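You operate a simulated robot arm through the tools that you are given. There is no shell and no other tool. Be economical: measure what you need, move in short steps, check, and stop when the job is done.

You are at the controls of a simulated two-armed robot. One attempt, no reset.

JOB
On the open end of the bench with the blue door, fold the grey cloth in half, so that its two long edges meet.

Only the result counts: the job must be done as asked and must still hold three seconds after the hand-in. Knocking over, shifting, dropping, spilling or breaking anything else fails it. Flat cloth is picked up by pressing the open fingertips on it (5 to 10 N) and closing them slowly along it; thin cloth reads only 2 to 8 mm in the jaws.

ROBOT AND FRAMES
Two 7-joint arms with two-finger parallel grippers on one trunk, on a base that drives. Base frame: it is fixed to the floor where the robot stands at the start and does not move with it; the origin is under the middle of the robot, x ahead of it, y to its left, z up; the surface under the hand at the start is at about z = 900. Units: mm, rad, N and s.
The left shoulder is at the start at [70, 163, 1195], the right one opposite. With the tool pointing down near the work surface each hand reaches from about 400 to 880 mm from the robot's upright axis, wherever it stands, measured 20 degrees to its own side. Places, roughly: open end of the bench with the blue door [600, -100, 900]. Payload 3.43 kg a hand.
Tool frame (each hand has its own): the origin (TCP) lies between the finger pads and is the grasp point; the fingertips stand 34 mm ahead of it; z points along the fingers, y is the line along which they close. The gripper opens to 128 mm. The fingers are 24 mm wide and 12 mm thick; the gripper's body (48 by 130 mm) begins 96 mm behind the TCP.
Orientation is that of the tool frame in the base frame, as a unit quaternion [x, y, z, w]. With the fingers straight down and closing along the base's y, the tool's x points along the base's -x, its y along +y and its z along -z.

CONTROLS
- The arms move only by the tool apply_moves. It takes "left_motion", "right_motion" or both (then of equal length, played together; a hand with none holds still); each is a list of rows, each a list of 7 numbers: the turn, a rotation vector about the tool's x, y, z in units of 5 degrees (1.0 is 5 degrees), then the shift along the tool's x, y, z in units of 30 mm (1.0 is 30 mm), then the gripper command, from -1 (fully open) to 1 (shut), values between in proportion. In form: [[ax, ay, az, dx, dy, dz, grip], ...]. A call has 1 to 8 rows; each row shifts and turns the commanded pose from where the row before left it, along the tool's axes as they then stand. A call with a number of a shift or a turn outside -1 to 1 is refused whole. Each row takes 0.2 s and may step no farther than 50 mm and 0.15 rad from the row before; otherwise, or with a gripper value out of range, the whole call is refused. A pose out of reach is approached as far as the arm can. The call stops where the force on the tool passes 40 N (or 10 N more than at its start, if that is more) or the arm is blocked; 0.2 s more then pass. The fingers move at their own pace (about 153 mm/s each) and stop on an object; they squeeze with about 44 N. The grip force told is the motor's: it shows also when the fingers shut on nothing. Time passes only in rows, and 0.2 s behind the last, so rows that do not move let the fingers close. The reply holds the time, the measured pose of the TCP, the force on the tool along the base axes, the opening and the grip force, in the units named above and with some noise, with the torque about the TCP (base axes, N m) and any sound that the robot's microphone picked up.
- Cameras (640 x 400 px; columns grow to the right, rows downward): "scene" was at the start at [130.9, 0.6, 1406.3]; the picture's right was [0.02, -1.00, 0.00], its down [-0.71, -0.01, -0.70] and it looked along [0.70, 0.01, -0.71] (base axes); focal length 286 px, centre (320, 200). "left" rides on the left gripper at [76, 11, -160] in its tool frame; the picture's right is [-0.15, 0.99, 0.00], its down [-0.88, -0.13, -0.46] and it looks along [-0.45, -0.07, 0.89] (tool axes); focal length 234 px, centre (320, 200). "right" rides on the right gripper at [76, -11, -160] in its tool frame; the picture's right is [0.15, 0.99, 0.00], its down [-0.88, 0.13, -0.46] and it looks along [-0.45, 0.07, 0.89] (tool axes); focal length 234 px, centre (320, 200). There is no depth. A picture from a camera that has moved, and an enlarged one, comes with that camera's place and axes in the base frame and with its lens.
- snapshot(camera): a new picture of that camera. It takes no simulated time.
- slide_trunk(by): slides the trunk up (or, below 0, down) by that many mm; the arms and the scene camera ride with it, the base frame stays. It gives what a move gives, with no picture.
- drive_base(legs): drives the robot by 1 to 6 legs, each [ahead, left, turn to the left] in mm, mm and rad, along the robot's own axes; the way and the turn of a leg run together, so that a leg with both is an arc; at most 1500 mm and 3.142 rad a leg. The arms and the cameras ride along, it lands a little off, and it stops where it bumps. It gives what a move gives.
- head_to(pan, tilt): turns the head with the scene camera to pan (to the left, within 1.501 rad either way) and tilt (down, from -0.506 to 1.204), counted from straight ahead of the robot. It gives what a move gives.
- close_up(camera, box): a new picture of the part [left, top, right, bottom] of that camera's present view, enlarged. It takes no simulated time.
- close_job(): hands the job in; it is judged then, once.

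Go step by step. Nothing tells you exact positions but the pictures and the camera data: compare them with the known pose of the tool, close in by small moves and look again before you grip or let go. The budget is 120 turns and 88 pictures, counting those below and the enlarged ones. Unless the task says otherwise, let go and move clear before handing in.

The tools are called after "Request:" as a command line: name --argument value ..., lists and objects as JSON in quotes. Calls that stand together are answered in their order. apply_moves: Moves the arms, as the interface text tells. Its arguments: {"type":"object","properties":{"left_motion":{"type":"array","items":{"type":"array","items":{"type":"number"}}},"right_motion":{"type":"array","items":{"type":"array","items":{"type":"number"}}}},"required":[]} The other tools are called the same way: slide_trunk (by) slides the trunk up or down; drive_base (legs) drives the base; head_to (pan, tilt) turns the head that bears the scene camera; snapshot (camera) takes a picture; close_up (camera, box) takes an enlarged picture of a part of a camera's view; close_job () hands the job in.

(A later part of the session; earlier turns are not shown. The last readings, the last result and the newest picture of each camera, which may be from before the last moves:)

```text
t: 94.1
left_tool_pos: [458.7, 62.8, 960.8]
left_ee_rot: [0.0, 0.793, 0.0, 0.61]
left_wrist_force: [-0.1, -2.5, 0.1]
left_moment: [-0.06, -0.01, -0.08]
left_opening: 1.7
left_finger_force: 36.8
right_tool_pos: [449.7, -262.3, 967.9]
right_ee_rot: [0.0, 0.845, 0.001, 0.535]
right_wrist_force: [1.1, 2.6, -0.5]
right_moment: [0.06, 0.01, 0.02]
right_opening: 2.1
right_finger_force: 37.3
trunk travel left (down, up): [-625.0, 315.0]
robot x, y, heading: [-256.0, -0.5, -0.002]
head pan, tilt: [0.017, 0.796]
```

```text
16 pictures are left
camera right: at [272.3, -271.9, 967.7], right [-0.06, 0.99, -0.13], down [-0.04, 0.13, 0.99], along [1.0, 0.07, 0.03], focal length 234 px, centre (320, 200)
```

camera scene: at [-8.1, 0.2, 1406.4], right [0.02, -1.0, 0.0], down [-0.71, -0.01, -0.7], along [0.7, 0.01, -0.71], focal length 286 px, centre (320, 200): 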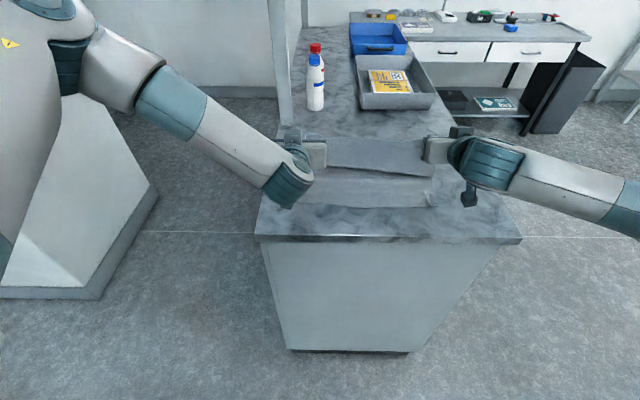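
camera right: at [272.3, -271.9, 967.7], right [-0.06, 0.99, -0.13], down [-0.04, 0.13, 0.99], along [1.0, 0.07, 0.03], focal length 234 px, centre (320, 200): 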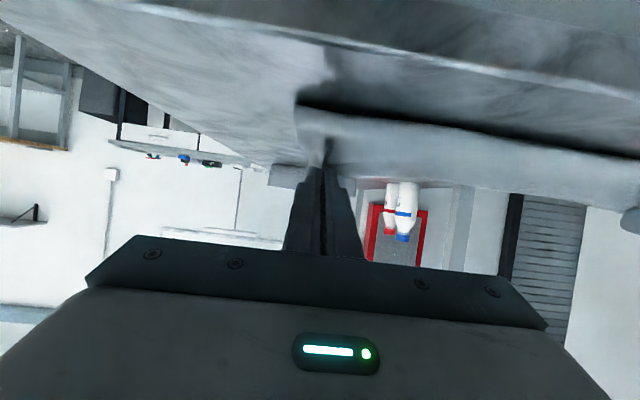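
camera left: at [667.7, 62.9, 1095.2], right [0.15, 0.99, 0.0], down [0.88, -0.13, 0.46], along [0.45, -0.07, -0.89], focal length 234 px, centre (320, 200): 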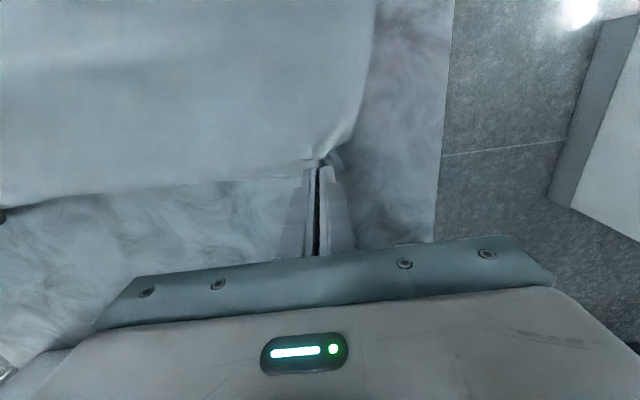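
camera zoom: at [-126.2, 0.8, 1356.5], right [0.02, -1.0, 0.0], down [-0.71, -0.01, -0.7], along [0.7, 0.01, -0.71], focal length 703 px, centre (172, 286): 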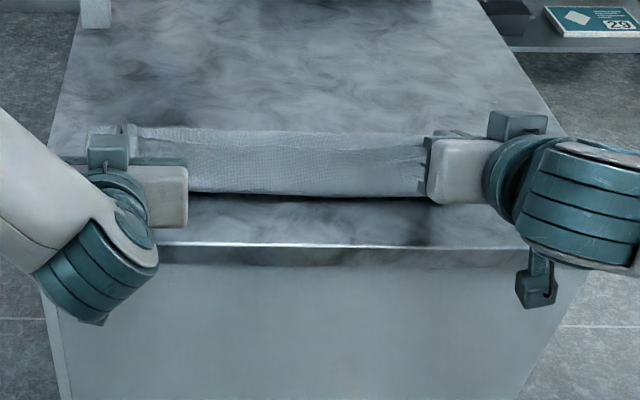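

The cloth still bulges because the tilt stays under 90°. With the trunk lower the hands should be able to tilt past horizontal, so I'll raise the arms and lower the trunk in alternation, holding the sheet up meanwhile.

Request:
apply_moves --left_motion '[[0, 0, 0, -0.805, 0, -0.216, 1], [0, 0, 0, -0.805, 0, -0.216, 1], [0, 0, 0, -0.805, 0, -0.216, 1], [0, 0, 0, -0.805, 0, -0.216, 1]]' --right_motion '[[0, 0, 0, -0.755, 0, -0.352, 1], [0, 0, 0, -0.755, 0, -0.352, 1], [0, 0, 0, -0.755, 0, -0.352, 1], [0, 0, 0, -0.755, 0, -0.352, 1]]'

Request:
slide_trunk --by -60

Request:
apply_moves --left_motion '[[0, 0, 0, -0.805, 0, -0.216, 1], [0, 0, 0, -0.805, 0, -0.216, 1], [0, 0, 0, -0.4, 0, -0.108, 1]]' --right_motion '[[0, 0, 0, -0.755, 0, -0.352, 1], [0, 0, 0, -0.755, 0, -0.352, 1], [0, 0, 0, -0.38, 0, -0.17, 1]]'

Request:
slide_trunk --by -60

```text
t: 95.1
left_tool_pos: [458.5, 63.3, 1059.0]
left_ee_rot: [-0.001, 0.793, 0.001, 0.61]
left_wrist_force: [-1.0, -2.2, -0.1]
left_moment: [-0.07, 0.04, -0.1]
left_opening: 1.9
left_finger_force: 37.0
right_tool_pos: [450.0, -261.1, 1067.7]
right_ee_rot: [0.0, 0.845, 0.0, 0.535]
right_wrist_force: [1.0, 2.1, 0.6]
right_moment: [0.11, 0.01, 0.02]
right_opening: 2.1
right_finger_force: 36.6
trunk travel left (down, up): [-625.0, 315.0]
robot x, y, heading: [-256.8, 3.5, 0.003]
head pan, tilt: [0.017, 0.796]
```

```text
t: 96.1
left_tool_pos: [458.8, 62.3, 999.7]
left_ee_rot: [-0.002, 0.793, 0.002, 0.61]
left_wrist_force: [0.2, -1.3, -0.2]
left_moment: [-0.02, -0.01, -0.09]
left_opening: 2.2
left_finger_force: 36.9
right_tool_pos: [450.5, -262.1, 1007.7]
right_ee_rot: [-0.001, 0.845, 0.002, 0.535]
right_wrist_force: [0.5, 2.3, -0.2]
right_moment: [0.03, 0.0, 0.03]
right_opening: 1.9
right_finger_force: 36.1
trunk travel left (down, up): [-565.0, 375.0]
robot x, y, heading: [-250.5, 2.5, 0.002]
head pan, tilt: [0.017, 0.796]
```

```text
t: 96.9
left_tool_pos: [458.3, 62.6, 1061.7]
left_ee_rot: [-0.002, 0.793, 0.001, 0.609]
left_wrist_force: [0.2, -2.5, -1.0]
left_moment: [-0.05, -0.02, -0.1]
left_opening: 2.0
left_finger_force: 37.2
right_tool_pos: [450.8, -262.9, 1068.4]
right_ee_rot: [-0.001, 0.845, 0.001, 0.535]
right_wrist_force: [1.0, 2.3, -0.1]
right_moment: [0.07, 0.0, 0.04]
right_opening: 2.0
right_finger_force: 36.2
trunk travel left (down, up): [-565.0, 375.0]
robot x, y, heading: [-253.7, 0.6, -0.001]
head pan, tilt: [0.017, 0.796]
```

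```text
t: 97.9
left_tool_pos: [457.3, 63.4, 1001.1]
left_ee_rot: [-0.001, 0.793, 0.001, 0.609]
left_wrist_force: [-1.0, -1.7, -0.2]
left_moment: [-0.05, 0.01, -0.11]
left_opening: 1.8
left_finger_force: 37.0
right_tool_pos: [450.2, -262.1, 1008.1]
right_ee_rot: [0.001, 0.845, -0.001, 0.535]
right_wrist_force: [0.0, 2.7, 0.2]
right_moment: [0.07, 0.0, 0.06]
right_opening: 2.0
right_finger_force: 36.9
trunk travel left (down, up): [-505.0, 435.0]
robot x, y, heading: [-259.4, -0.4, 0.003]
head pan, tilt: [0.017, 0.796]
```

That works. Two more cycles.

Request:
apply_moves --left_motion '[[0, 0, 0, -0.805, 0, -0.216, 1], [0, 0, 0, -0.805, 0, -0.216, 1], [0, 0, 0, -0.4, 0, -0.108, 1]]' --right_motion '[[0, 0, 0, -0.755, 0, -0.352, 1], [0, 0, 0, -0.755, 0, -0.352, 1], [0, 0, 0, -0.38, 0, -0.17, 1]]'

Request:
slide_trunk --by -60

Request:
apply_moves --left_motion '[[0, 0, 0, -0.805, 0, -0.216, 1], [0, 0, 0, -0.805, 0, -0.216, 1], [0, 0, 0, -0.4, 0, -0.108, 1]]' --right_motion '[[0, 0, 0, -0.755, 0, -0.352, 1], [0, 0, 0, -0.755, 0, -0.352, 1], [0, 0, 0, -0.38, 0, -0.17, 1]]'

Request:
slide_trunk --by -60

Request:
apply_moves --left_motion '[[0, -0.5, 0, -0.6, 0, -0.16, 1], [0, -0.5, 0, -0.3, 0, -0.1, 1], [0, -0.5, 0, 0.05, 0, 0, 1], [0, -0.5, 0, 0.05, 0, 0, 1]]' --right_motion '[[0, -1, 0, -0.5, 0, -0.2, 1], [0, -1, 0, -0.2, 0, -0.1, 1], [0, -1, 0, 0.1, 0, 0, 1], [0, -1, 0, 0.1, 0, 0, 1]]'

Request:
snapshot --camera "scene"

```text
t: 98.7
left_tool_pos: [457.7, 63.0, 1064.2]
left_ee_rot: [-0.001, 0.793, 0.001, 0.61]
left_wrist_force: [-0.1, -2.0, 0.4]
left_moment: [-0.05, 0.0, -0.07]
left_opening: 2.1
left_finger_force: 36.5
right_tool_pos: [452.7, -261.4, 1071.4]
right_ee_rot: [0.001, 0.845, 0.0, 0.535]
right_wrist_force: [-0.2, 3.1, -0.5]
right_moment: [0.05, 0.0, 0.03]
right_opening: 1.9
right_finger_force: 36.8
trunk travel left (down, up): [-505.0, 435.0]
robot x, y, heading: [-254.9, 0.9, 0.0]
head pan, tilt: [0.017, 0.796]
```

```text
t: 99.7
left_tool_pos: [457.2, 64.0, 1004.4]
left_ee_rot: [-0.001, 0.793, 0.001, 0.609]
left_wrist_force: [1.0, -1.6, 0.0]
left_moment: [-0.01, 0.05, -0.07]
left_opening: 1.8
left_finger_force: 36.6
right_tool_pos: [453.0, -261.9, 1011.6]
right_ee_rot: [0.001, 0.845, 0.0, 0.535]
right_wrist_force: [1.1, 1.8, 0.2]
right_moment: [0.05, 0.03, 0.02]
right_opening: 1.8
right_finger_force: 36.4
trunk travel left (down, up): [-445.0, 495.0]
robot x, y, heading: [-256.7, 3.1, -0.004]
head pan, tilt: [0.017, 0.796]
```

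```text
t: 100.5
left_tool_pos: [456.9, 62.3, 1066.2]
left_ee_rot: [-0.001, 0.793, 0.001, 0.609]
left_wrist_force: [0.1, -1.5, -0.3]
left_moment: [-0.03, -0.03, -0.07]
left_opening: 1.9
left_finger_force: 36.8
right_tool_pos: [452.4, -261.6, 1073.5]
right_ee_rot: [0.0, 0.845, 0.0, 0.535]
right_wrist_force: [0.1, 1.8, 0.2]
right_moment: [0.05, 0.02, 0.05]
right_opening: 1.8
right_finger_force: 36.6
trunk travel left (down, up): [-445.0, 495.0]
robot x, y, heading: [-258.3, -1.0, -0.001]
head pan, tilt: [0.017, 0.796]
```

```text
t: 101.5
left_tool_pos: [457.2, 61.1, 1007.1]
left_ee_rot: [-0.001, 0.793, 0.001, 0.609]
left_wrist_force: [-0.4, -2.3, 0.0]
left_moment: [-0.02, 0.02, -0.09]
left_opening: 2.1
left_finger_force: 36.9
right_tool_pos: [452.7, -261.6, 1013.0]
right_ee_rot: [0.001, 0.845, 0.0, 0.535]
right_wrist_force: [0.1, 1.7, -0.2]
right_moment: [0.08, 0.02, 0.05]
right_opening: 1.7
right_finger_force: 36.8
trunk travel left (down, up): [-385.0, 555.0]
robot x, y, heading: [-255.5, -1.1, 0.009]
head pan, tilt: [0.017, 0.796]
```

```text
t: 102.5
left_tool_pos: [456.1, 62.7, 1030.9]
left_ee_rot: [-0.001, 0.737, 0.001, 0.676]
left_wrist_force: [-0.5, -2.2, 0.0]
left_moment: [-0.02, -0.02, -0.05]
left_opening: 2.1
left_finger_force: 36.3
right_tool_pos: [451.6, -263.5, 1030.1]
right_ee_rot: [0.0, 0.739, 0.0, 0.674]
right_wrist_force: [0.2, 2.0, -0.1]
right_moment: [0.03, -0.01, 0.07]
right_opening: 2.0
right_finger_force: 35.9
trunk travel left (down, up): [-385.0, 555.0]
robot x, y, heading: [-259.6, 2.0, -0.002]
head pan, tilt: [0.017, 0.796]
```

```text
15 pictures are left
camera scene: at [-124.7, 0.5, 1116.3], right [0.02, -1.0, 0.0], down [-0.72, -0.01, -0.7], along [0.7, 0.01, -0.72], focal length 286 px, centre (320, 200)
```

scene: 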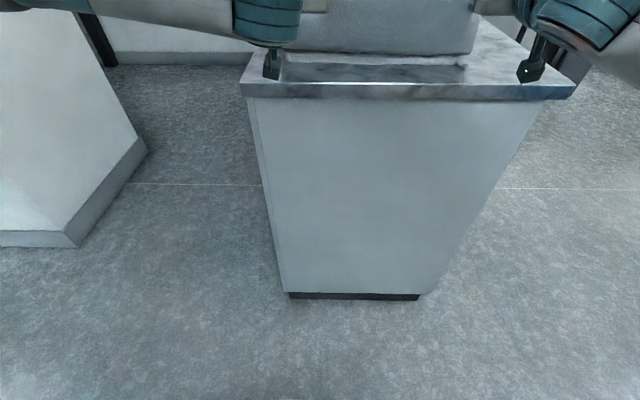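

Both hands now reach 85° tilt easily. I'll tilt on to 110° about the fingertips, and raise the head for a better view.

Request:
apply_moves --left_motion '[[0, -1, 0, 0.099, 0, 0.004, 1], [0, -1, 0, 0.099, 0, 0.004, 1], [0, -1, 0, 0.099, 0, 0.004, 1], [0, -1, 0, 0.099, 0, 0.004, 1], [0, -1, 0, 0.099, 0, 0.004, 1]]' --right_motion '[[0, -1, 0, 0.099, 0, 0.004, 1], [0, -1, 0, 0.099, 0, 0.004, 1], [0, -1, 0, 0.099, 0, 0.004, 1], [0, -1, 0, 0.099, 0, 0.004, 1], [0, -1, 0, 0.099, 0, 0.004, 1]]'

Request:
head_to --pan 0.0 --tilt 0.35

Request:
snapshot --camera "scene"

```text
t: 103.7
left_tool_pos: [452.3, 52.5, 1022.0]
left_ee_rot: [-0.004, 0.574, 0.004, 0.819]
left_wrist_force: [-0.3, -0.3, 0.9]
left_moment: [-0.04, -0.03, -0.02]
left_opening: 2.3
left_finger_force: 37.1
left hand out of reach, approached as far as the arm can: row 5
right_tool_pos: [451.9, -262.5, 1026.6]
right_ee_rot: [0.0, 0.71, 0.001, 0.705]
right_wrist_force: [0.2, -0.6, 0.2]
right_moment: [-0.03, -0.02, -0.02]
right_opening: 1.9
right_finger_force: 36.8
right hand out of reach, approached as far as the arm can: row 2, 3, 4, 5
trunk travel left (down, up): [-385.0, 555.0]
robot x, y, heading: [-254.2, -0.9, 0.001]
head pan, tilt: [0.017, 0.796]
```

```text
t: 104.6
left_tool_pos: [451.9, 50.6, 1020.5]
left_ee_rot: [-0.004, 0.575, 0.004, 0.818]
left_wrist_force: [0.8, -0.4, 0.7]
left_moment: [-0.01, 0.02, 0.04]
left_opening: 1.7
left_finger_force: 36.7
right_tool_pos: [451.3, -262.3, 1025.9]
right_ee_rot: [-0.001, 0.71, 0.001, 0.705]
right_wrist_force: [0.9, 0.0, 0.3]
right_moment: [0.0, 0.02, 0.0]
right_opening: 1.9
right_finger_force: 37.1
trunk travel left (down, up): [-385.0, 555.0]
robot x, y, heading: [-256.2, 1.3, -0.001]
head pan, tilt: [0.0, 0.351]
```

```text
14 pictures are left
camera scene: at [-112.7, -0.8, 1155.6], right [0.0, -1.0, 0.0], down [-0.34, 0.0, -0.94], along [0.94, 0.0, -0.34], focal length 286 px, centre (320, 200)
```

scene: 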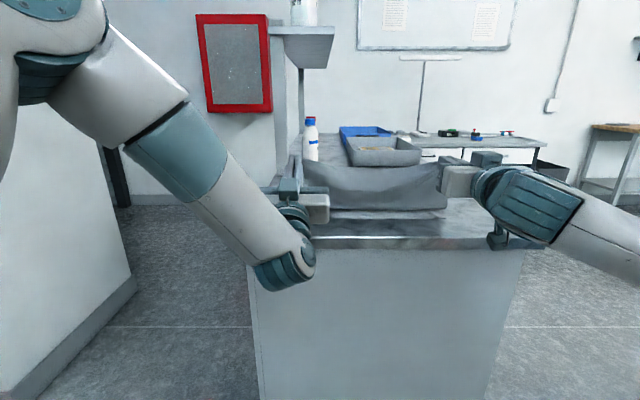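

Left is at 110° and right at 90°. One more pair of trunk cycles should free the right wrist.

Request:
apply_moves --left_motion '[[0, 0, 0, -0.75, 0.13, 0.27, 1], [0, 0, 0, -0.75, 0.13, 0.27, 1], [0, 0, 0, -0.38, 0.13, 0.14, 1]]' --right_motion '[[0, 0, 0, -0.8, 0, 0, 1], [0, 0, 0, -0.8, 0, 0, 1], [0, 0, 0, -0.4, 0, 0, 1]]'

Request:
slide_trunk --by -60

Request:
apply_moves --left_motion '[[0, 0, 0, -0.75, 0, 0.27, 1], [0, 0, 0, -0.75, 0, 0.27, 1], [0, 0, 0, -0.38, 0, 0.14, 1]]' --right_motion '[[0, 0, 0, -0.8, 0, 0, 1], [0, 0, 0, -0.8, 0, 0, 1], [0, 0, 0, -0.4, 0, 0, 1]]'

Request:
slide_trunk --by -60

Request:
apply_moves --right_motion '[[0, -1, 0, 0.099, 0, 0.004, 1], [0, -1, 0, 0.099, 0, 0.004, 1], [0, -1, 0, 0.099, 0, 0.004, 1], [0, -1, 0, 0.099, 0, 0.004, 1]]'

```text
t: 105.4
left_tool_pos: [450.9, 62.1, 1081.2]
left_ee_rot: [0.0, 0.572, 0.0, 0.82]
left_wrist_force: [0.1, -1.0, 0.4]
left_moment: [-0.03, 0.02, -0.05]
left_opening: 2.1
left_finger_force: 36.8
right_tool_pos: [450.3, -261.7, 1086.0]
right_ee_rot: [0.0, 0.709, 0.0, 0.705]
right_wrist_force: [-0.2, 1.6, 0.1]
right_moment: [0.07, 0.01, 0.02]
right_opening: 1.9
right_finger_force: 36.7
trunk travel left (down, up): [-385.0, 555.0]
robot x, y, heading: [-253.9, 1.9, 0.0]
head pan, tilt: [0.0, 0.351]
```

```text
t: 106.4
left_tool_pos: [451.3, 63.4, 1022.7]
left_ee_rot: [-0.002, 0.573, 0.002, 0.82]
left_wrist_force: [-0.6, -1.8, -0.5]
left_moment: [0.0, 0.01, -0.09]
left_opening: 1.9
left_finger_force: 37.1
right_tool_pos: [449.7, -261.4, 1026.7]
right_ee_rot: [0.0, 0.709, 0.0, 0.705]
right_wrist_force: [0.0, 1.6, 0.5]
right_moment: [0.06, 0.02, 0.06]
right_opening: 2.0
right_finger_force: 36.7
trunk travel left (down, up): [-325.0, 615.0]
robot x, y, heading: [-256.0, 0.1, 0.003]
head pan, tilt: [0.0, 0.351]
```

```text
t: 107.2
left_tool_pos: [450.4, 62.5, 1082.6]
left_ee_rot: [-0.001, 0.573, 0.001, 0.819]
left_wrist_force: [0.4, -2.2, -0.5]
left_moment: [-0.02, -0.01, -0.1]
left_opening: 2.3
left_finger_force: 36.7
right_tool_pos: [451.2, -262.1, 1086.6]
right_ee_rot: [0.0, 0.71, 0.001, 0.704]
right_wrist_force: [-0.6, 2.1, 0.0]
right_moment: [0.04, 0.02, 0.06]
right_opening: 1.7
right_finger_force: 36.8
trunk travel left (down, up): [-325.0, 615.0]
robot x, y, heading: [-255.5, -1.4, -0.002]
head pan, tilt: [0.0, 0.351]
```

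```text
t: 108.2
left_tool_pos: [451.1, 63.0, 1021.3]
left_ee_rot: [0.0, 0.573, 0.001, 0.819]
left_wrist_force: [-0.2, -2.3, -0.3]
left_moment: [0.0, 0.01, -0.11]
left_opening: 2.2
left_finger_force: 36.9
right_tool_pos: [450.7, -262.0, 1028.0]
right_ee_rot: [-0.001, 0.709, 0.002, 0.705]
right_wrist_force: [0.7, 2.5, -0.3]
right_moment: [0.04, 0.02, 0.1]
right_opening: 1.8
right_finger_force: 36.5
trunk travel left (down, up): [-265.0, 675.0]
robot x, y, heading: [-258.0, -4.3, 0.005]
head pan, tilt: [0.0, 0.351]
```

```text
t: 109.2
left_tool_pos: [450.4, 62.6, 1021.9]
left_ee_rot: [0.0, 0.573, 0.001, 0.82]
left_wrist_force: [-0.5, -2.0, -0.7]
left_moment: [0.01, 0.02, -0.09]
left_opening: 2.0
left_finger_force: 37.2
right_tool_pos: [451.8, -262.2, 1020.6]
right_ee_rot: [0.001, 0.645, 0.0, 0.764]
right_wrist_force: [-0.3, 2.1, -0.4]
right_moment: [-0.02, -0.01, 0.06]
right_opening: 1.8
right_finger_force: 36.3
right hand out of reach, approached as far as the arm can: row 3, 4
trunk travel left (down, up): [-265.0, 675.0]
robot x, y, heading: [-257.5, 1.5, 0.0]
head pan, tilt: [0.0, 0.351]
```

Right is now at 100°. I'll drive forward 80 mm to reset the fold, then check where the lower hem is.

Request:
drive_base --legs '[[40, 0, 0], [40, 0, 0]]'

Request:
head_to --pan 0.0 --tilt 0.3

Request:
close_up --camera "scene" --box '[220, 130, 520, 290]'

```text
t: 110.5
left_tool_pos: [492.8, 61.8, 1027.4]
left_ee_rot: [0.001, 0.572, 0.0, 0.821]
left_wrist_force: [-23.4, 3.2, 11.4]
left_moment: [0.65, 4.6, -0.47]
left_opening: 2.2
left_finger_force: 36.6
right_tool_pos: [498.6, -260.6, 1024.2]
right_ee_rot: [-0.001, 0.643, 0.001, 0.766]
right_wrist_force: [0.2, 0.4, -0.4]
right_moment: [0.0, 0.0, -0.01]
right_opening: 2.1
right_finger_force: 36.1
trunk travel left (down, up): [-265.0, 675.0]
robot x, y, heading: [-205.3, 1.4, 0.004]
head pan, tilt: [0.0, 0.351]
stopped in leg 2: the force on the tool passed its limit at 83 N (the readings are from after the stop); the commanded pose is now the measured one
```

```text
t: 111.1
left_tool_pos: [493.3, 60.4, 1027.4]
left_ee_rot: [0.001, 0.571, 0.0, 0.821]
left_wrist_force: [-30.7, 4.9, 15.5]
left_moment: [0.83, 6.13, -0.57]
left_opening: 2.2
left_finger_force: 36.9
right_tool_pos: [499.0, -261.8, 1024.1]
right_ee_rot: [-0.001, 0.643, 0.001, 0.766]
right_wrist_force: [-0.9, 1.9, 0.1]
right_moment: [0.0, 0.03, 0.03]
right_opening: 1.9
right_finger_force: 36.6
trunk travel left (down, up): [-265.0, 675.0]
robot x, y, heading: [-204.7, 1.5, -0.001]
head pan, tilt: [0.0, 0.3]
```

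```text
2.13 times, centred on (370, 210) of scene
camera zoom: at [-66.1, -0.1, 1041.1], right [0.0, -1.0, 0.0], down [-0.29, 0.0, -0.96], along [0.96, 0.0, -0.29], focal length 609 px, centre (213, 179)
```

zoom: 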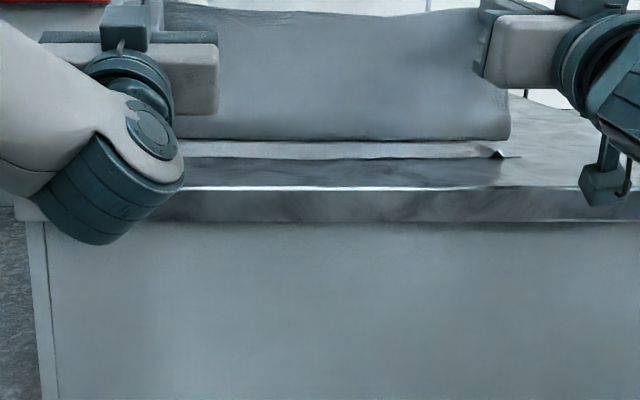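

The left forearm touched the bench's front edge because of the 110° tilt. I'll back off 15 mm and reduce the left tilt to about 95° so it clears.

Request:
drive_base --legs '[[-15, 0, 0]]'

Request:
apply_moves --left_motion '[[0, 1, 0, -0.099, 0, 0.004, 1], [0, 1, 0, -0.099, 0, 0.004, 1], [0, 1, 0, -0.099, 0, 0.004, 1], [0, 0, 0, 0, 0, 0, 1]]'

Request:
snapshot --camera "scene"

```text
t: 111.9
left_tool_pos: [483.7, 61.7, 1023.0]
left_ee_rot: [0.001, 0.573, 0.001, 0.819]
left_wrist_force: [0.9, -1.1, 0.5]
left_moment: [0.02, 0.05, -0.07]
left_opening: 1.9
left_finger_force: 36.0
right_tool_pos: [486.3, -262.0, 1022.1]
right_ee_rot: [0.0, 0.645, 0.001, 0.764]
right_wrist_force: [-0.3, 1.7, 0.8]
right_moment: [0.01, 0.06, 0.04]
right_opening: 1.9
right_finger_force: 36.6
trunk travel left (down, up): [-265.0, 675.0]
robot x, y, heading: [-217.7, 0.1, -0.0]
head pan, tilt: [0.0, 0.3]
```

```text
t: 112.9
left_tool_pos: [481.8, 60.0, 1031.2]
left_ee_rot: [0.001, 0.676, 0.002, 0.737]
left_wrist_force: [-0.4, -1.1, 0.1]
left_moment: [0.0, 0.01, -0.07]
left_opening: 1.6
left_finger_force: 37.0
right_tool_pos: [488.5, -262.4, 1020.4]
right_ee_rot: [0.0, 0.645, 0.001, 0.764]
right_wrist_force: [-0.4, 0.4, -0.6]
right_moment: [0.03, -0.02, 0.05]
right_opening: 1.8
right_finger_force: 36.5
trunk travel left (down, up): [-265.0, 675.0]
robot x, y, heading: [-218.1, 2.5, 0.0]
head pan, tilt: [0.0, 0.3]
```

```text
12 pictures are left
camera scene: at [-75.8, -0.8, 1040.4], right [0.0, -1.0, 0.0], down [-0.3, 0.0, -0.96], along [0.96, 0.0, -0.3], focal length 286 px, centre (320, 200)
```

scene: 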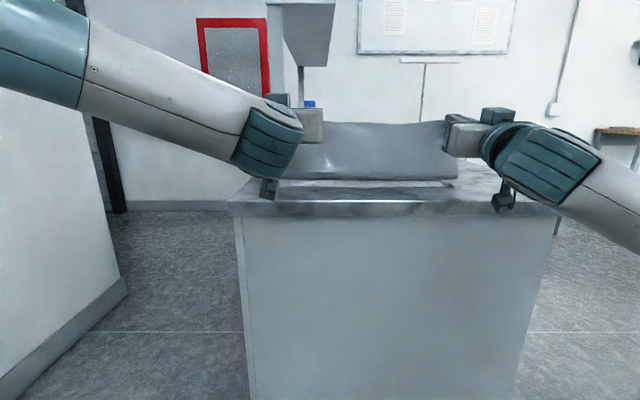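

The left arm is clear now. The right wrist camera would hit the bench edge at this tilt, so I'll ease the tilts to ~85–90°, drive forward 75 mm to reset the fold, then look.

Request:
apply_moves --left_motion '[[0, 1, 0, -0.099, 0, 0.004, 1], [0, 0, 0, 0, 0, 0, 1], [0, 0, 0, 0, 0, 0, 1]]' --right_motion '[[0, 1, 0, -0.099, 0, 0.004, 1], [0, 1, 0, -0.099, 0, 0.004, 1], [0, 1, 0, -0.099, 0, 0.004, 1]]'

Request:
drive_base --legs '[[25, 0, 0], [25, 0, 0], [25, 0, 0]]'

Request:
snapshot --camera "scene"

```text
t: 113.7
left_tool_pos: [481.6, 61.2, 1032.7]
left_ee_rot: [0.001, 0.708, 0.001, 0.707]
left_wrist_force: [0.7, -1.5, 0.0]
left_moment: [-0.04, -0.03, -0.08]
left_opening: 2.0
left_finger_force: 36.5
right_tool_pos: [487.8, -260.8, 1029.1]
right_ee_rot: [0.0, 0.739, 0.0, 0.674]
right_wrist_force: [0.0, 1.5, -0.5]
right_moment: [0.05, 0.01, 0.03]
right_opening: 2.0
right_finger_force: 36.6
trunk travel left (down, up): [-265.0, 675.0]
robot x, y, heading: [-217.7, 0.8, 0.003]
head pan, tilt: [0.0, 0.3]
```

```text
t: 115.3
left_tool_pos: [558.0, 60.9, 1032.2]
left_ee_rot: [0.001, 0.709, 0.002, 0.706]
left_wrist_force: [0.3, -1.0, 0.1]
left_moment: [-0.02, -0.03, -0.05]
left_opening: 2.0
left_finger_force: 36.7
right_tool_pos: [563.3, -260.7, 1028.0]
right_ee_rot: [0.0, 0.74, 0.001, 0.673]
right_wrist_force: [0.1, 0.9, 0.2]
right_moment: [0.02, -0.02, 0.04]
right_opening: 1.9
right_finger_force: 36.9
trunk travel left (down, up): [-265.0, 675.0]
robot x, y, heading: [-145.8, -0.4, 0.003]
head pan, tilt: [0.0, 0.3]
```

```text
11 pictures are left
camera scene: at [0.0, -0.6, 1040.1], right [0.0, -1.0, 0.0], down [-0.3, 0.0, -0.95], along [0.95, 0.0, -0.3], focal length 286 px, centre (320, 200)
```

scene: 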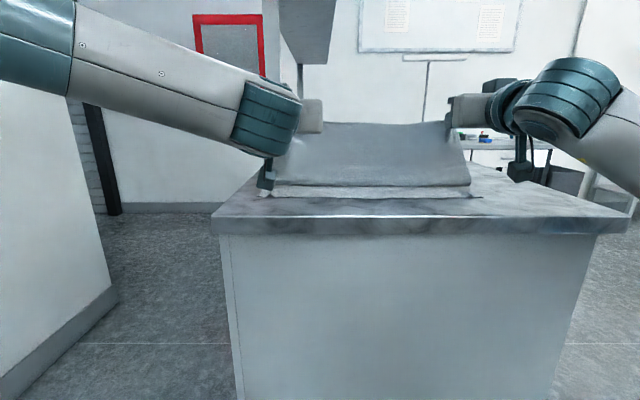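

No collision. There is still slack belly in the sheet, so I'll lift 30 mm, go further forward to lay the lower half out again (fold at x≈604), and this time keep the sheet taut on the way back.

Request:
apply_moves --left_motion '[[0, 0, 0, -0.5, 0, 0, 1], [0, 0, 0, -0.5, 0, 0, 1]]' --right_motion '[[0, 0, 0, -0.5, 0, -0.04, 1], [0, 0, 0, -0.5, 0, -0.04, 1]]'

Request:
drive_base --legs '[[45, 0, 0]]'

Request:
apply_moves --left_motion '[[0, 0, 0, 0.5, 0, 0, 1], [0, 0, 0, 0.5, 0, 0, 1], [0, 0, 0, 0.55, 0, 0, 1]]' --right_motion '[[0, 0, 0, 0.5, 0, 0.04, 1], [0, 0, 0, 0.5, 0, 0.04, 1], [0, 0, 0, 0.5, 0, 0.04, 1]]'

Request:
drive_base --legs '[[40, 0, 0]]'

Request:
snapshot --camera "scene"

```text
t: 115.9
left_tool_pos: [556.8, 62.3, 1065.1]
left_ee_rot: [0.001, 0.708, 0.001, 0.707]
left_wrist_force: [0.4, -1.1, 0.1]
left_moment: [-0.02, -0.02, -0.05]
left_opening: 2.1
left_finger_force: 36.3
right_tool_pos: [562.0, -261.8, 1060.4]
right_ee_rot: [0.0, 0.739, 0.0, 0.673]
right_wrist_force: [-0.1, 1.6, 0.1]
right_moment: [0.03, 0.0, 0.03]
right_opening: 1.8
right_finger_force: 36.1
trunk travel left (down, up): [-265.0, 675.0]
robot x, y, heading: [-145.7, -2.0, 0.001]
head pan, tilt: [0.0, 0.3]
```

```text
t: 116.8
left_tool_pos: [603.6, 63.4, 1062.6]
left_ee_rot: [0.0, 0.708, 0.002, 0.706]
left_wrist_force: [1.1, -1.6, 0.0]
left_moment: [-0.08, -0.05, -0.06]
left_opening: 1.9
left_finger_force: 36.9
right_tool_pos: [608.9, -261.7, 1059.0]
right_ee_rot: [0.0, 0.739, 0.0, 0.674]
right_wrist_force: [-0.7, 1.4, 0.2]
right_moment: [0.03, -0.08, 0.02]
right_opening: 1.6
right_finger_force: 36.6
trunk travel left (down, up): [-265.0, 675.0]
robot x, y, heading: [-99.7, -1.9, -0.002]
head pan, tilt: [0.0, 0.3]
```

```text
t: 117.7
left_tool_pos: [603.5, 63.2, 1017.4]
left_ee_rot: [0.001, 0.709, 0.002, 0.705]
left_wrist_force: [-0.2, -1.7, -0.1]
left_moment: [-0.06, 0.0, -0.08]
left_opening: 2.0
left_finger_force: 36.3
right_tool_pos: [607.5, -261.1, 1014.0]
right_ee_rot: [-0.001, 0.739, 0.001, 0.673]
right_wrist_force: [0.7, 1.9, -0.8]
right_moment: [0.03, 0.01, 0.01]
right_opening: 1.8
right_finger_force: 36.2
trunk travel left (down, up): [-265.0, 675.0]
robot x, y, heading: [-99.8, 2.6, -0.002]
head pan, tilt: [0.0, 0.3]
```

```text
t: 118.7
left_tool_pos: [640.7, 57.9, 1020.4]
left_ee_rot: [0.003, 0.707, -0.002, 0.707]
left_wrist_force: [0.1, -2.7, 0.2]
left_moment: [-0.04, 0.02, -0.05]
left_opening: 2.0
left_finger_force: 36.6
right_tool_pos: [638.2, -267.7, 1027.2]
right_ee_rot: [0.004, 0.733, -0.002, 0.681]
right_wrist_force: [-0.2, 2.6, -0.6]
right_moment: [0.03, 0.0, 0.05]
right_opening: 1.6
right_finger_force: 37.1
trunk travel left (down, up): [-265.0, 675.0]
robot x, y, heading: [-59.0, -0.3, -0.007]
head pan, tilt: [0.0, 0.3]
stopped in leg 1: the robot was blocked; the commanded pose is now the measured one
```

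```text
10 pictures are left
camera scene: at [81.2, -0.3, 1040.7], right [-0.01, -1.0, 0.0], down [-0.29, 0.0, -0.96], along [0.96, -0.01, -0.29], focal length 286 px, centre (320, 200)
```

scene: 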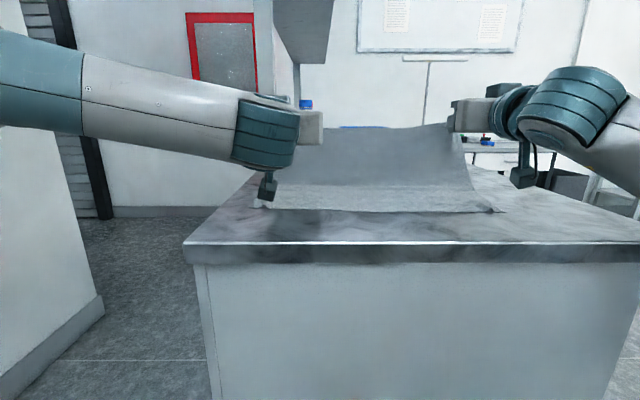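

The sheet now rises smoothly from x≈575–604 with no belly, and the lower hem is still at 472. I'll come back over the fold keeping it taut.

Request:
apply_moves --left_motion '[[0, 0, 0, -0.17, 0.1, 0, 1], [0, 0, 0, -0.17, 0.1, 0, 1]]' --right_motion '[[0, 0, 0, -0.08, 0.1, 0, 1], [0, 0, 0, -0.08, 0.15, 0, 1]]'

Request:
drive_base --legs '[[-35, 0, 0], [-30, 0, 0], [-32, 0, 0]]'

Request:
snapshot --camera "scene"

```text
t: 119.3
left_tool_pos: [639.2, 58.8, 1031.7]
left_ee_rot: [0.006, 0.706, -0.002, 0.708]
left_wrist_force: [0.4, -2.5, 0.0]
left_moment: [-0.01, 0.02, -0.08]
left_opening: 1.9
left_finger_force: 36.6
right_tool_pos: [638.3, -266.7, 1030.1]
right_ee_rot: [0.007, 0.734, -0.002, 0.68]
right_wrist_force: [1.2, 3.5, -0.7]
right_moment: [0.03, -0.09, -0.05]
right_opening: 1.9
right_finger_force: 36.1
trunk travel left (down, up): [-265.0, 675.0]
robot x, y, heading: [-57.0, -1.4, -0.007]
head pan, tilt: [0.0, 0.3]
```

```text
t: 121.0
left_tool_pos: [543.8, 64.2, 1031.1]
left_ee_rot: [0.005, 0.707, -0.001, 0.707]
left_wrist_force: [-0.8, -1.7, 0.3]
left_moment: [0.0, 0.03, -0.05]
left_opening: 2.2
left_finger_force: 36.5
right_tool_pos: [543.3, -260.1, 1027.9]
right_ee_rot: [0.004, 0.734, -0.001, 0.679]
right_wrist_force: [-1.3, 2.3, 1.2]
right_moment: [0.04, 0.05, 0.02]
right_opening: 1.9
right_finger_force: 37.1
trunk travel left (down, up): [-265.0, 675.0]
robot x, y, heading: [-158.0, 0.7, -0.007]
head pan, tilt: [0.0, 0.3]
```

```text
9 pictures are left
camera scene: at [-14.7, -1.1, 1040.7], right [0.0, -1.0, 0.0], down [-0.29, 0.0, -0.96], along [0.96, 0.0, -0.29], focal length 286 px, centre (320, 200)
```

scene: 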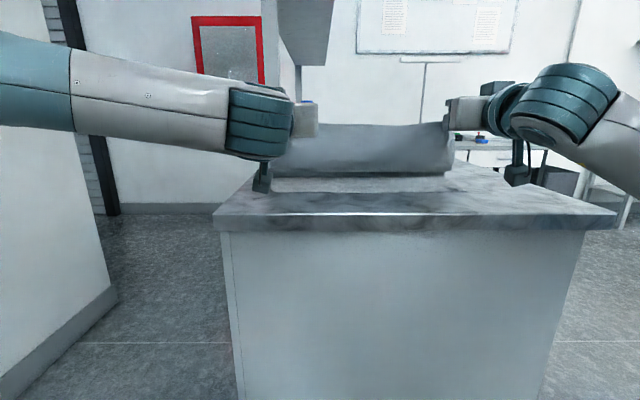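

The sheet is coming over taut, and the lower hem is at about 478. I'll continue lowering and backing in small steps along the arc.

Request:
apply_moves --left_motion '[[0, 0, 0, 0.25, 0, 0, 1], [0, 0, 0, 0.2, 0, 0, 1]]' --right_motion '[[0, 0, 0, 0.2, 0, 0.02, 1], [0, 0, 0, 0.15, 0, 0.02, 1]]'

Request:
drive_base --legs '[[-32, 0, 0]]'

Request:
apply_moves --left_motion '[[0, -0.5, 0, 0.35, 0, 0, 1], [0, -0.5, 0, 0.35, 0, 0, 1]]' --right_motion '[[0, 0, 0, 0.3, 0, 0.03, 1], [0, 0, 0, 0.3, 0, 0.03, 1]]'

Request:
drive_base --legs '[[-27, 0, 0]]'

Request:
apply_moves --left_motion '[[0, 0, 0, 0.1, 0, 0, 1], [0, 0, 0, 0.1, 0, 0, 1], [0, 0, 0, 0.1, 0, 0, 1]]' --right_motion '[[0, -1, 0, 0.2, 0, 0, 1], [0, -1, 0, 0.2, 0, 0, 1], [0, -1, 0, 0.2, 0, 0, 1]]'

Request:
snapshot --camera "scene"

```text
t: 121.7
left_tool_pos: [546.1, 62.7, 1015.5]
left_ee_rot: [0.004, 0.708, -0.002, 0.707]
left_wrist_force: [0.4, -1.5, 0.1]
left_moment: [-0.03, -0.03, -0.03]
left_opening: 2.1
left_finger_force: 35.8
right_tool_pos: [545.1, -260.2, 1017.1]
right_ee_rot: [0.003, 0.734, 0.001, 0.679]
right_wrist_force: [-0.1, 1.2, -0.4]
right_moment: [0.02, -0.02, 0.07]
right_opening: 1.9
right_finger_force: 36.6
trunk travel left (down, up): [-265.0, 675.0]
robot x, y, heading: [-153.7, 1.2, -0.007]
head pan, tilt: [0.0, 0.3]
```

```text
t: 122.5
left_tool_pos: [512.6, 64.4, 1018.0]
left_ee_rot: [0.004, 0.707, -0.002, 0.707]
left_wrist_force: [0.0, -1.8, -0.2]
left_moment: [0.01, 0.04, -0.04]
left_opening: 2.2
left_finger_force: 36.3
right_tool_pos: [511.4, -259.6, 1017.7]
right_ee_rot: [0.003, 0.734, 0.0, 0.679]
right_wrist_force: [0.0, 1.3, -0.2]
right_moment: [0.02, 0.02, 0.01]
right_opening: 2.0
right_finger_force: 36.8
trunk travel left (down, up): [-265.0, 675.0]
robot x, y, heading: [-190.4, 0.7, -0.006]
head pan, tilt: [0.0, 0.3]
```

```text
t: 123.1
left_tool_pos: [513.7, 63.2, 993.2]
left_ee_rot: [0.003, 0.675, -0.001, 0.738]
left_wrist_force: [0.3, -0.1, 0.8]
left_moment: [-0.03, 0.03, -0.01]
left_opening: 2.0
left_finger_force: 36.4
right_tool_pos: [514.8, -260.5, 998.3]
right_ee_rot: [0.004, 0.735, -0.001, 0.678]
right_wrist_force: [0.5, 1.0, 1.5]
right_moment: [0.01, 0.03, 0.08]
right_opening: 1.4
right_finger_force: 36.2
trunk travel left (down, up): [-265.0, 675.0]
robot x, y, heading: [-188.0, 1.2, -0.01]
head pan, tilt: [0.0, 0.3]
```

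```text
t: 123.9
left_tool_pos: [485.2, 64.9, 995.4]
left_ee_rot: [0.003, 0.675, -0.001, 0.738]
left_wrist_force: [-0.7, -0.9, 0.4]
left_moment: [-0.01, 0.05, -0.04]
left_opening: 2.3
left_finger_force: 36.3
right_tool_pos: [485.2, -259.8, 1001.1]
right_ee_rot: [0.002, 0.734, 0.001, 0.679]
right_wrist_force: [0.4, 0.7, -0.4]
right_moment: [0.0, 0.05, 0.04]
right_opening: 1.5
right_finger_force: 36.1
trunk travel left (down, up): [-265.0, 675.0]
robot x, y, heading: [-216.6, 0.0, 0.001]
head pan, tilt: [0.0, 0.3]
```

```text
t: 124.7
left_tool_pos: [489.8, 65.0, 984.7]
left_ee_rot: [0.003, 0.677, -0.001, 0.736]
left_wrist_force: [0.0, -2.3, 0.4]
left_moment: [0.0, -0.02, -0.08]
left_opening: 2.2
left_finger_force: 36.9
right_tool_pos: [487.3, -259.6, 985.0]
right_ee_rot: [0.004, 0.658, 0.0, 0.753]
right_wrist_force: [0.7, 1.6, -0.6]
right_moment: [0.03, -0.03, 0.06]
right_opening: 1.8
right_finger_force: 36.6
right hand out of reach, approached as far as the arm can: row 3
trunk travel left (down, up): [-265.0, 675.0]
robot x, y, heading: [-214.1, 0.2, -0.006]
head pan, tilt: [0.0, 0.3]
```

```text
8 pictures are left
camera scene: at [-72.0, -0.6, 1040.3], right [0.0, -1.0, 0.0], down [-0.3, 0.0, -0.95], along [0.95, 0.0, -0.3], focal length 286 px, centre (320, 200)
```

scene: 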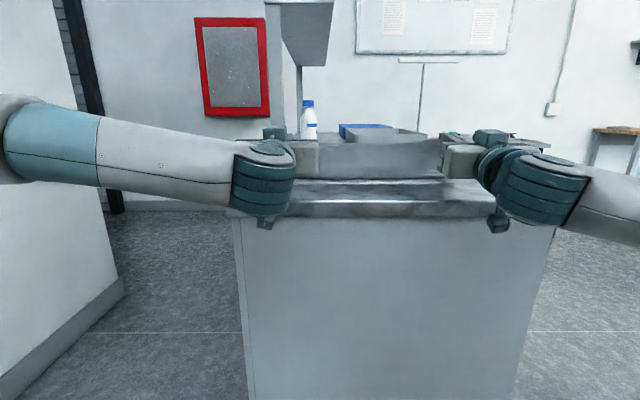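

The heights track the arc (h≈88 at x≈522). I'll continue with small lower-and-back steps to just above the lower hem.

Request:
apply_moves --left_motion '[[0, 0, 0, 0.25, 0, -0.02, 1], [0, 0, 0, 0.25, 0, -0.02, 1]]' --right_motion '[[0, 0, 0, 0.25, 0, -0.03, 1], [0, 0, 0, 0.25, 0, -0.03, 1]]'

Request:
drive_base --legs '[[-21, 0, 0]]'

Request:
apply_moves --left_motion '[[0, 0, 0, 0.35, 0, -0.03, 1], [0, 0, 0, 0.35, 0, -0.03, 1]]' --right_motion '[[0, 0, 0, 0.35, 0, -0.04, 1], [0, 0, 0, 0.35, 0, -0.04, 1]]'

Request:
drive_base --legs '[[-12, 0, 0]]'

Request:
close_up --camera "scene" --box '[220, 110, 520, 270]'

```text
t: 125.3
left_tool_pos: [486.2, 65.0, 970.8]
left_ee_rot: [0.004, 0.676, -0.002, 0.737]
left_wrist_force: [0.4, -2.1, 0.4]
left_moment: [-0.04, 0.01, -0.08]
left_opening: 2.0
left_finger_force: 36.1
right_tool_pos: [487.0, -260.5, 985.6]
right_ee_rot: [0.003, 0.658, 0.0, 0.753]
right_wrist_force: [-0.1, 1.8, 0.4]
right_moment: [0.03, 0.02, 0.08]
right_opening: 1.7
right_finger_force: 36.4
right hand out of reach, approached as far as the arm can: row 1, 2
trunk travel left (down, up): [-265.0, 675.0]
robot x, y, heading: [-215.7, -0.6, -0.003]
head pan, tilt: [0.0, 0.3]
```

```text
t: 126.1
left_tool_pos: [466.0, 65.3, 971.1]
left_ee_rot: [0.004, 0.675, -0.002, 0.738]
left_wrist_force: [-0.6, -2.7, 0.2]
left_moment: [-0.02, 0.02, -0.1]
left_opening: 2.1
left_finger_force: 36.4
right_tool_pos: [464.8, -260.9, 985.8]
right_ee_rot: [0.003, 0.657, 0.0, 0.754]
right_wrist_force: [0.1, 2.3, -0.1]
right_moment: [0.03, 0.02, 0.09]
right_opening: 1.8
right_finger_force: 36.9
trunk travel left (down, up): [-265.0, 675.0]
robot x, y, heading: [-235.9, 2.8, -0.004]
head pan, tilt: [0.0, 0.3]
```

```text
t: 126.7
left_tool_pos: [466.7, 64.7, 948.6]
left_ee_rot: [0.004, 0.676, -0.003, 0.737]
left_wrist_force: [-0.5, -2.7, -0.6]
left_moment: [-0.07, -0.03, -0.12]
left_opening: 2.2
left_finger_force: 37.1
right_tool_pos: [465.3, -259.5, 983.3]
right_ee_rot: [0.003, 0.658, 0.0, 0.753]
right_wrist_force: [0.8, 2.9, -0.8]
right_moment: [-0.01, 0.01, 0.09]
right_opening: 1.8
right_finger_force: 36.8
right hand out of reach, approached as far as the arm can: row 1, 2
trunk travel left (down, up): [-265.0, 675.0]
robot x, y, heading: [-234.6, 1.0, -0.004]
head pan, tilt: [0.0, 0.3]
```

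```text
t: 127.5
left_tool_pos: [454.4, 65.5, 948.8]
left_ee_rot: [0.003, 0.675, -0.001, 0.737]
left_wrist_force: [-0.7, -3.1, 0.4]
left_moment: [-0.02, 0.01, -0.11]
left_opening: 2.0
left_finger_force: 36.3
right_tool_pos: [454.3, -260.3, 985.9]
right_ee_rot: [0.003, 0.657, 0.0, 0.754]
right_wrist_force: [0.1, 3.8, 0.5]
right_moment: [0.04, 0.03, 0.1]
right_opening: 1.8
right_finger_force: 36.6
trunk travel left (down, up): [-265.0, 675.0]
robot x, y, heading: [-252.6, 2.0, 0.0]
head pan, tilt: [0.0, 0.3]
```

```text
2.13 times, centred on (370, 190) of scene
camera zoom: at [-105.9, -0.7, 1040.5], right [0.0, -1.0, 0.0], down [-0.3, 0.0, -0.96], along [0.96, 0.0, -0.3], focal length 609 px, centre (213, 221)
```

zoom: 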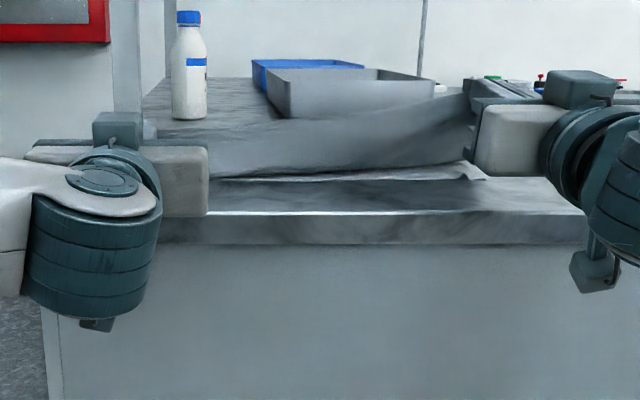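

The left is at the right height, but the right arm can't lower at this tilt. I'll use the trunk to bring the right down while raising the left to compensate.

Request:
apply_moves --left_motion '[[0, 0, 0, -0.5, 0, 0.04, 1], [0, 0, 0, -0.5, 0, 0.04, 1]]'

Request:
slide_trunk --by -45

Request:
drive_base --legs '[[-6, 0, 0]]'

Request:
close_up --camera "scene" --box '[220, 90, 520, 250]'

```text
t: 128.1
left_tool_pos: [454.0, 64.0, 979.3]
left_ee_rot: [0.004, 0.675, -0.002, 0.737]
left_wrist_force: [-0.5, -2.7, 0.0]
left_moment: [-0.02, 0.02, -0.09]
left_opening: 2.0
left_finger_force: 36.7
right_tool_pos: [452.7, -259.5, 984.5]
right_ee_rot: [0.003, 0.658, -0.001, 0.753]
right_wrist_force: [0.6, 0.8, -0.1]
right_moment: [0.02, 0.01, 0.03]
right_opening: 1.7
right_finger_force: 36.2
trunk travel left (down, up): [-265.0, 675.0]
robot x, y, heading: [-251.2, -1.4, -0.002]
head pan, tilt: [0.0, 0.3]
```

```text
t: 128.9
left_tool_pos: [452.8, 66.1, 933.3]
left_ee_rot: [0.003, 0.675, -0.002, 0.738]
left_wrist_force: [-0.4, -2.6, 0.8]
left_moment: [0.01, 0.03, -0.07]
left_opening: 2.0
left_finger_force: 36.6
right_tool_pos: [453.9, -259.4, 940.6]
right_ee_rot: [0.003, 0.658, -0.001, 0.753]
right_wrist_force: [-0.2, 1.6, 0.3]
right_moment: [0.04, 0.01, 0.05]
right_opening: 1.9
right_finger_force: 36.3
trunk travel left (down, up): [-220.0, 720.0]
robot x, y, heading: [-245.1, 1.0, -0.004]
head pan, tilt: [0.0, 0.3]
```

```text
t: 129.7
left_tool_pos: [447.8, 66.3, 934.6]
left_ee_rot: [0.003, 0.676, -0.001, 0.737]
left_wrist_force: [-1.2, -1.7, 0.4]
left_moment: [0.0, -0.02, -0.07]
left_opening: 2.1
left_finger_force: 36.5
right_tool_pos: [447.1, -260.3, 940.4]
right_ee_rot: [0.003, 0.658, -0.001, 0.753]
right_wrist_force: [0.4, 2.6, 0.2]
right_moment: [0.0, 0.0, 0.09]
right_opening: 1.6
right_finger_force: 36.4
trunk travel left (down, up): [-220.0, 720.0]
robot x, y, heading: [-255.7, 4.1, -0.006]
head pan, tilt: [0.0, 0.3]
```

```text
2.13 times, centred on (370, 170) of scene
camera zoom: at [-111.7, -0.7, 995.5], right [0.0, -1.0, 0.0], down [-0.3, 0.0, -0.96], along [0.96, 0.0, -0.3], focal length 609 px, centre (213, 264)
```

zoom: 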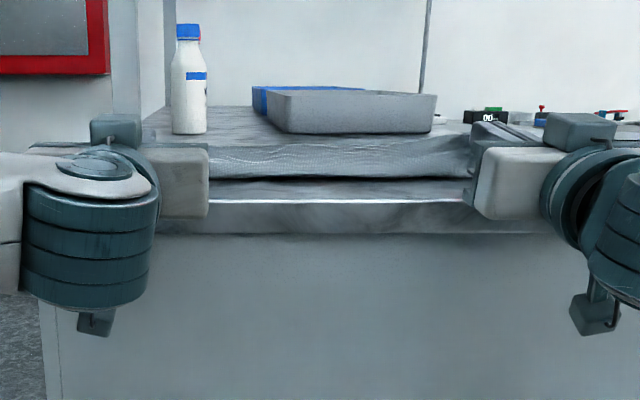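

The hem is now just above the lower hem. I'll lower 12 mm more (the fingers must clear the bench edge), then open gently and back straight off.

Request:
slide_trunk --by -12

Request:
apply_moves --left_motion '[[0, 0, 0, 0, 0, 0, 0.95], [0, 0, 0, 0, 0, 0, 0.88], [0, 0, 0, 0, 0, 0, 0.8], [0, 0, 0, 0, 0, 0, 0.7], [0, 0, 0, 0, 0, 0, 0.6], [0, 0, 0, 0, 0, 0, 0.6], [0, 0, 0, 0, 0, 0, 0.6]]' --right_motion '[[0, 0, 0, 0, 0, 0, 0.95], [0, 0, 0, 0, 0, 0, 0.88], [0, 0, 0, 0, 0, 0, 0.8], [0, 0, 0, 0, 0, 0, 0.7], [0, 0, 0, 0, 0, 0, 0.6], [0, 0, 0, 0, 0, 0, 0.6], [0, 0, 0, 0, 0, 0, 0.6]]'

Request:
drive_base --legs '[[-60, 0, 0], [-80, 0, 0]]'

Request:
slide_trunk --by 460

Request:
head_to --pan 0.0 --tilt 0.75

Request:
snapshot --camera "scene"

```text
t: 130.3
left_tool_pos: [447.3, 64.1, 923.6]
left_ee_rot: [0.005, 0.676, -0.003, 0.737]
left_wrist_force: [-0.4, -2.4, 0.8]
left_moment: [0.01, 0.01, -0.11]
left_opening: 2.0
left_finger_force: 36.6
right_tool_pos: [446.7, -259.4, 929.2]
right_ee_rot: [0.004, 0.658, -0.001, 0.753]
right_wrist_force: [0.3, 2.0, -0.5]
right_moment: [0.04, 0.04, 0.06]
right_opening: 1.8
right_finger_force: 36.3
trunk travel left (down, up): [-208.0, 732.0]
robot x, y, heading: [-255.8, 2.5, -0.005]
head pan, tilt: [0.0, 0.3]
```

```text
t: 131.9
left_tool_pos: [447.9, 65.4, 923.5]
left_ee_rot: [0.003, 0.676, -0.002, 0.737]
left_wrist_force: [-0.6, -0.1, -0.3]
left_moment: [-0.02, -0.02, 0.0]
left_opening: 25.9
left_finger_force: 0.1
right_tool_pos: [447.9, -259.9, 927.0]
right_ee_rot: [0.003, 0.658, -0.001, 0.753]
right_wrist_force: [-0.2, -0.4, -0.9]
right_moment: [0.01, -0.01, -0.01]
right_opening: 25.3
right_finger_force: 0.0
trunk travel left (down, up): [-208.0, 732.0]
robot x, y, heading: [-258.2, 3.2, -0.006]
head pan, tilt: [0.0, 0.3]
```

```text
t: 133.4
left_tool_pos: [349.4, 65.3, 926.7]
left_ee_rot: [0.004, 0.673, -0.004, 0.74]
left_wrist_force: [-0.4, -0.2, -0.2]
left_moment: [0.0, -0.01, 0.0]
left_opening: 25.4
left_finger_force: 0.2
right_tool_pos: [350.6, -261.3, 930.8]
right_ee_rot: [0.003, 0.656, 0.001, 0.755]
right_wrist_force: [0.1, 0.3, 0.6]
right_moment: [-0.03, 0.0, 0.02]
right_opening: 25.3
right_finger_force: 0.1
trunk travel left (down, up): [-208.0, 732.0]
robot x, y, heading: [-352.7, 0.4, -0.006]
head pan, tilt: [0.0, 0.3]
stopped in leg 2: the robot was blocked; the commanded pose is now the measured one
```

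```text
refused: 460 is not a number from -400 to 400
```

```text
t: 134.3
left_tool_pos: [349.5, 65.9, 926.9]
left_ee_rot: [0.004, 0.673, -0.004, 0.74]
left_wrist_force: [-0.4, 0.6, 0.5]
left_moment: [-0.01, 0.0, -0.01]
left_opening: 25.6
left_finger_force: 0.2
right_tool_pos: [350.1, -260.6, 931.1]
right_ee_rot: [0.003, 0.656, 0.001, 0.755]
right_wrist_force: [-0.2, -0.9, -0.4]
right_moment: [-0.02, 0.01, 0.02]
right_opening: 25.6
right_finger_force: 0.1
trunk travel left (down, up): [-208.0, 732.0]
robot x, y, heading: [-351.5, 3.9, -0.007]
head pan, tilt: [0.0, 0.75]
```

```text
5 pictures are left
camera scene: at [-218.5, -0.3, 943.1], right [0.0, -1.0, 0.0], down [-0.68, 0.0, -0.73], along [0.73, 0.0, -0.68], focal length 286 px, centre (320, 200)
```

scene: 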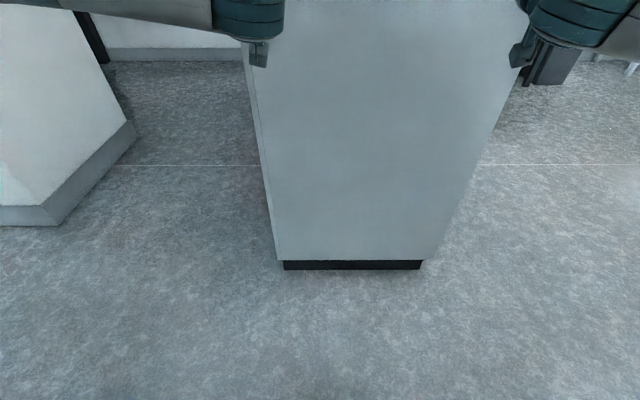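

The hands are clear of the cloth; something behind stopped the robot. I'll raise the trunk and look from above.

Request:
slide_trunk --by 400

Request:
head_to --pan 0.0 --tilt 0.55

Request:
close_up --camera "scene" --box '[220, 120, 520, 300]'

```text
t: 138.2
left_tool_pos: [350.2, 65.5, 1326.9]
left_ee_rot: [0.004, 0.673, -0.004, 0.739]
left_wrist_force: [0.3, 0.6, 0.1]
left_moment: [0.04, 0.0, -0.02]
left_opening: 25.2
left_finger_force: 0.1
right_tool_pos: [349.7, -258.7, 1331.1]
right_ee_rot: [0.004, 0.656, 0.0, 0.755]
right_wrist_force: [0.2, 0.3, -0.1]
right_moment: [-0.01, 0.0, 0.02]
right_opening: 25.8
right_finger_force: 0.1
trunk travel left (down, up): [-608.0, 332.0]
robot x, y, heading: [-354.0, -1.7, -0.003]
head pan, tilt: [0.0, 0.75]
```

```text
t: 138.9
left_tool_pos: [348.5, 65.5, 1325.1]
left_ee_rot: [0.003, 0.673, -0.003, 0.74]
left_wrist_force: [-0.1, 0.9, 0.0]
left_moment: [-0.03, -0.03, 0.02]
left_opening: 25.4
left_finger_force: 0.1
right_tool_pos: [349.4, -259.4, 1331.5]
right_ee_rot: [0.003, 0.655, 0.001, 0.755]
right_wrist_force: [-0.1, 0.2, 0.1]
right_moment: [-0.02, -0.04, 0.03]
right_opening: 25.5
right_finger_force: 0.1
trunk travel left (down, up): [-608.0, 332.0]
robot x, y, heading: [-348.7, 2.1, -0.004]
head pan, tilt: [0.0, 0.55]
```

```text
2.13 times, centred on (370, 210) of scene
camera zoom: at [-211.5, -0.4, 1360.4], right [0.0, -1.0, 0.0], down [-0.52, 0.0, -0.85], along [0.85, 0.0, -0.52], focal length 609 px, centre (213, 179)
```

zoom: 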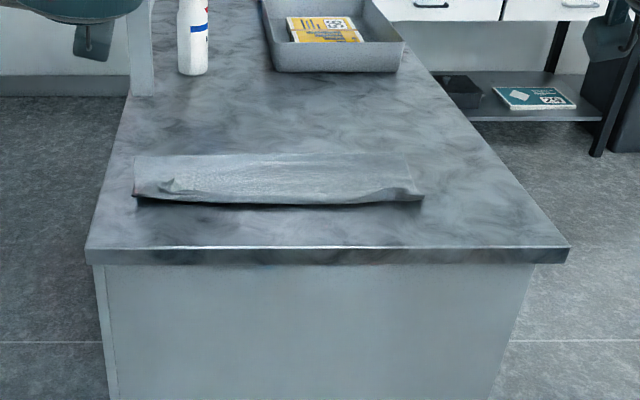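

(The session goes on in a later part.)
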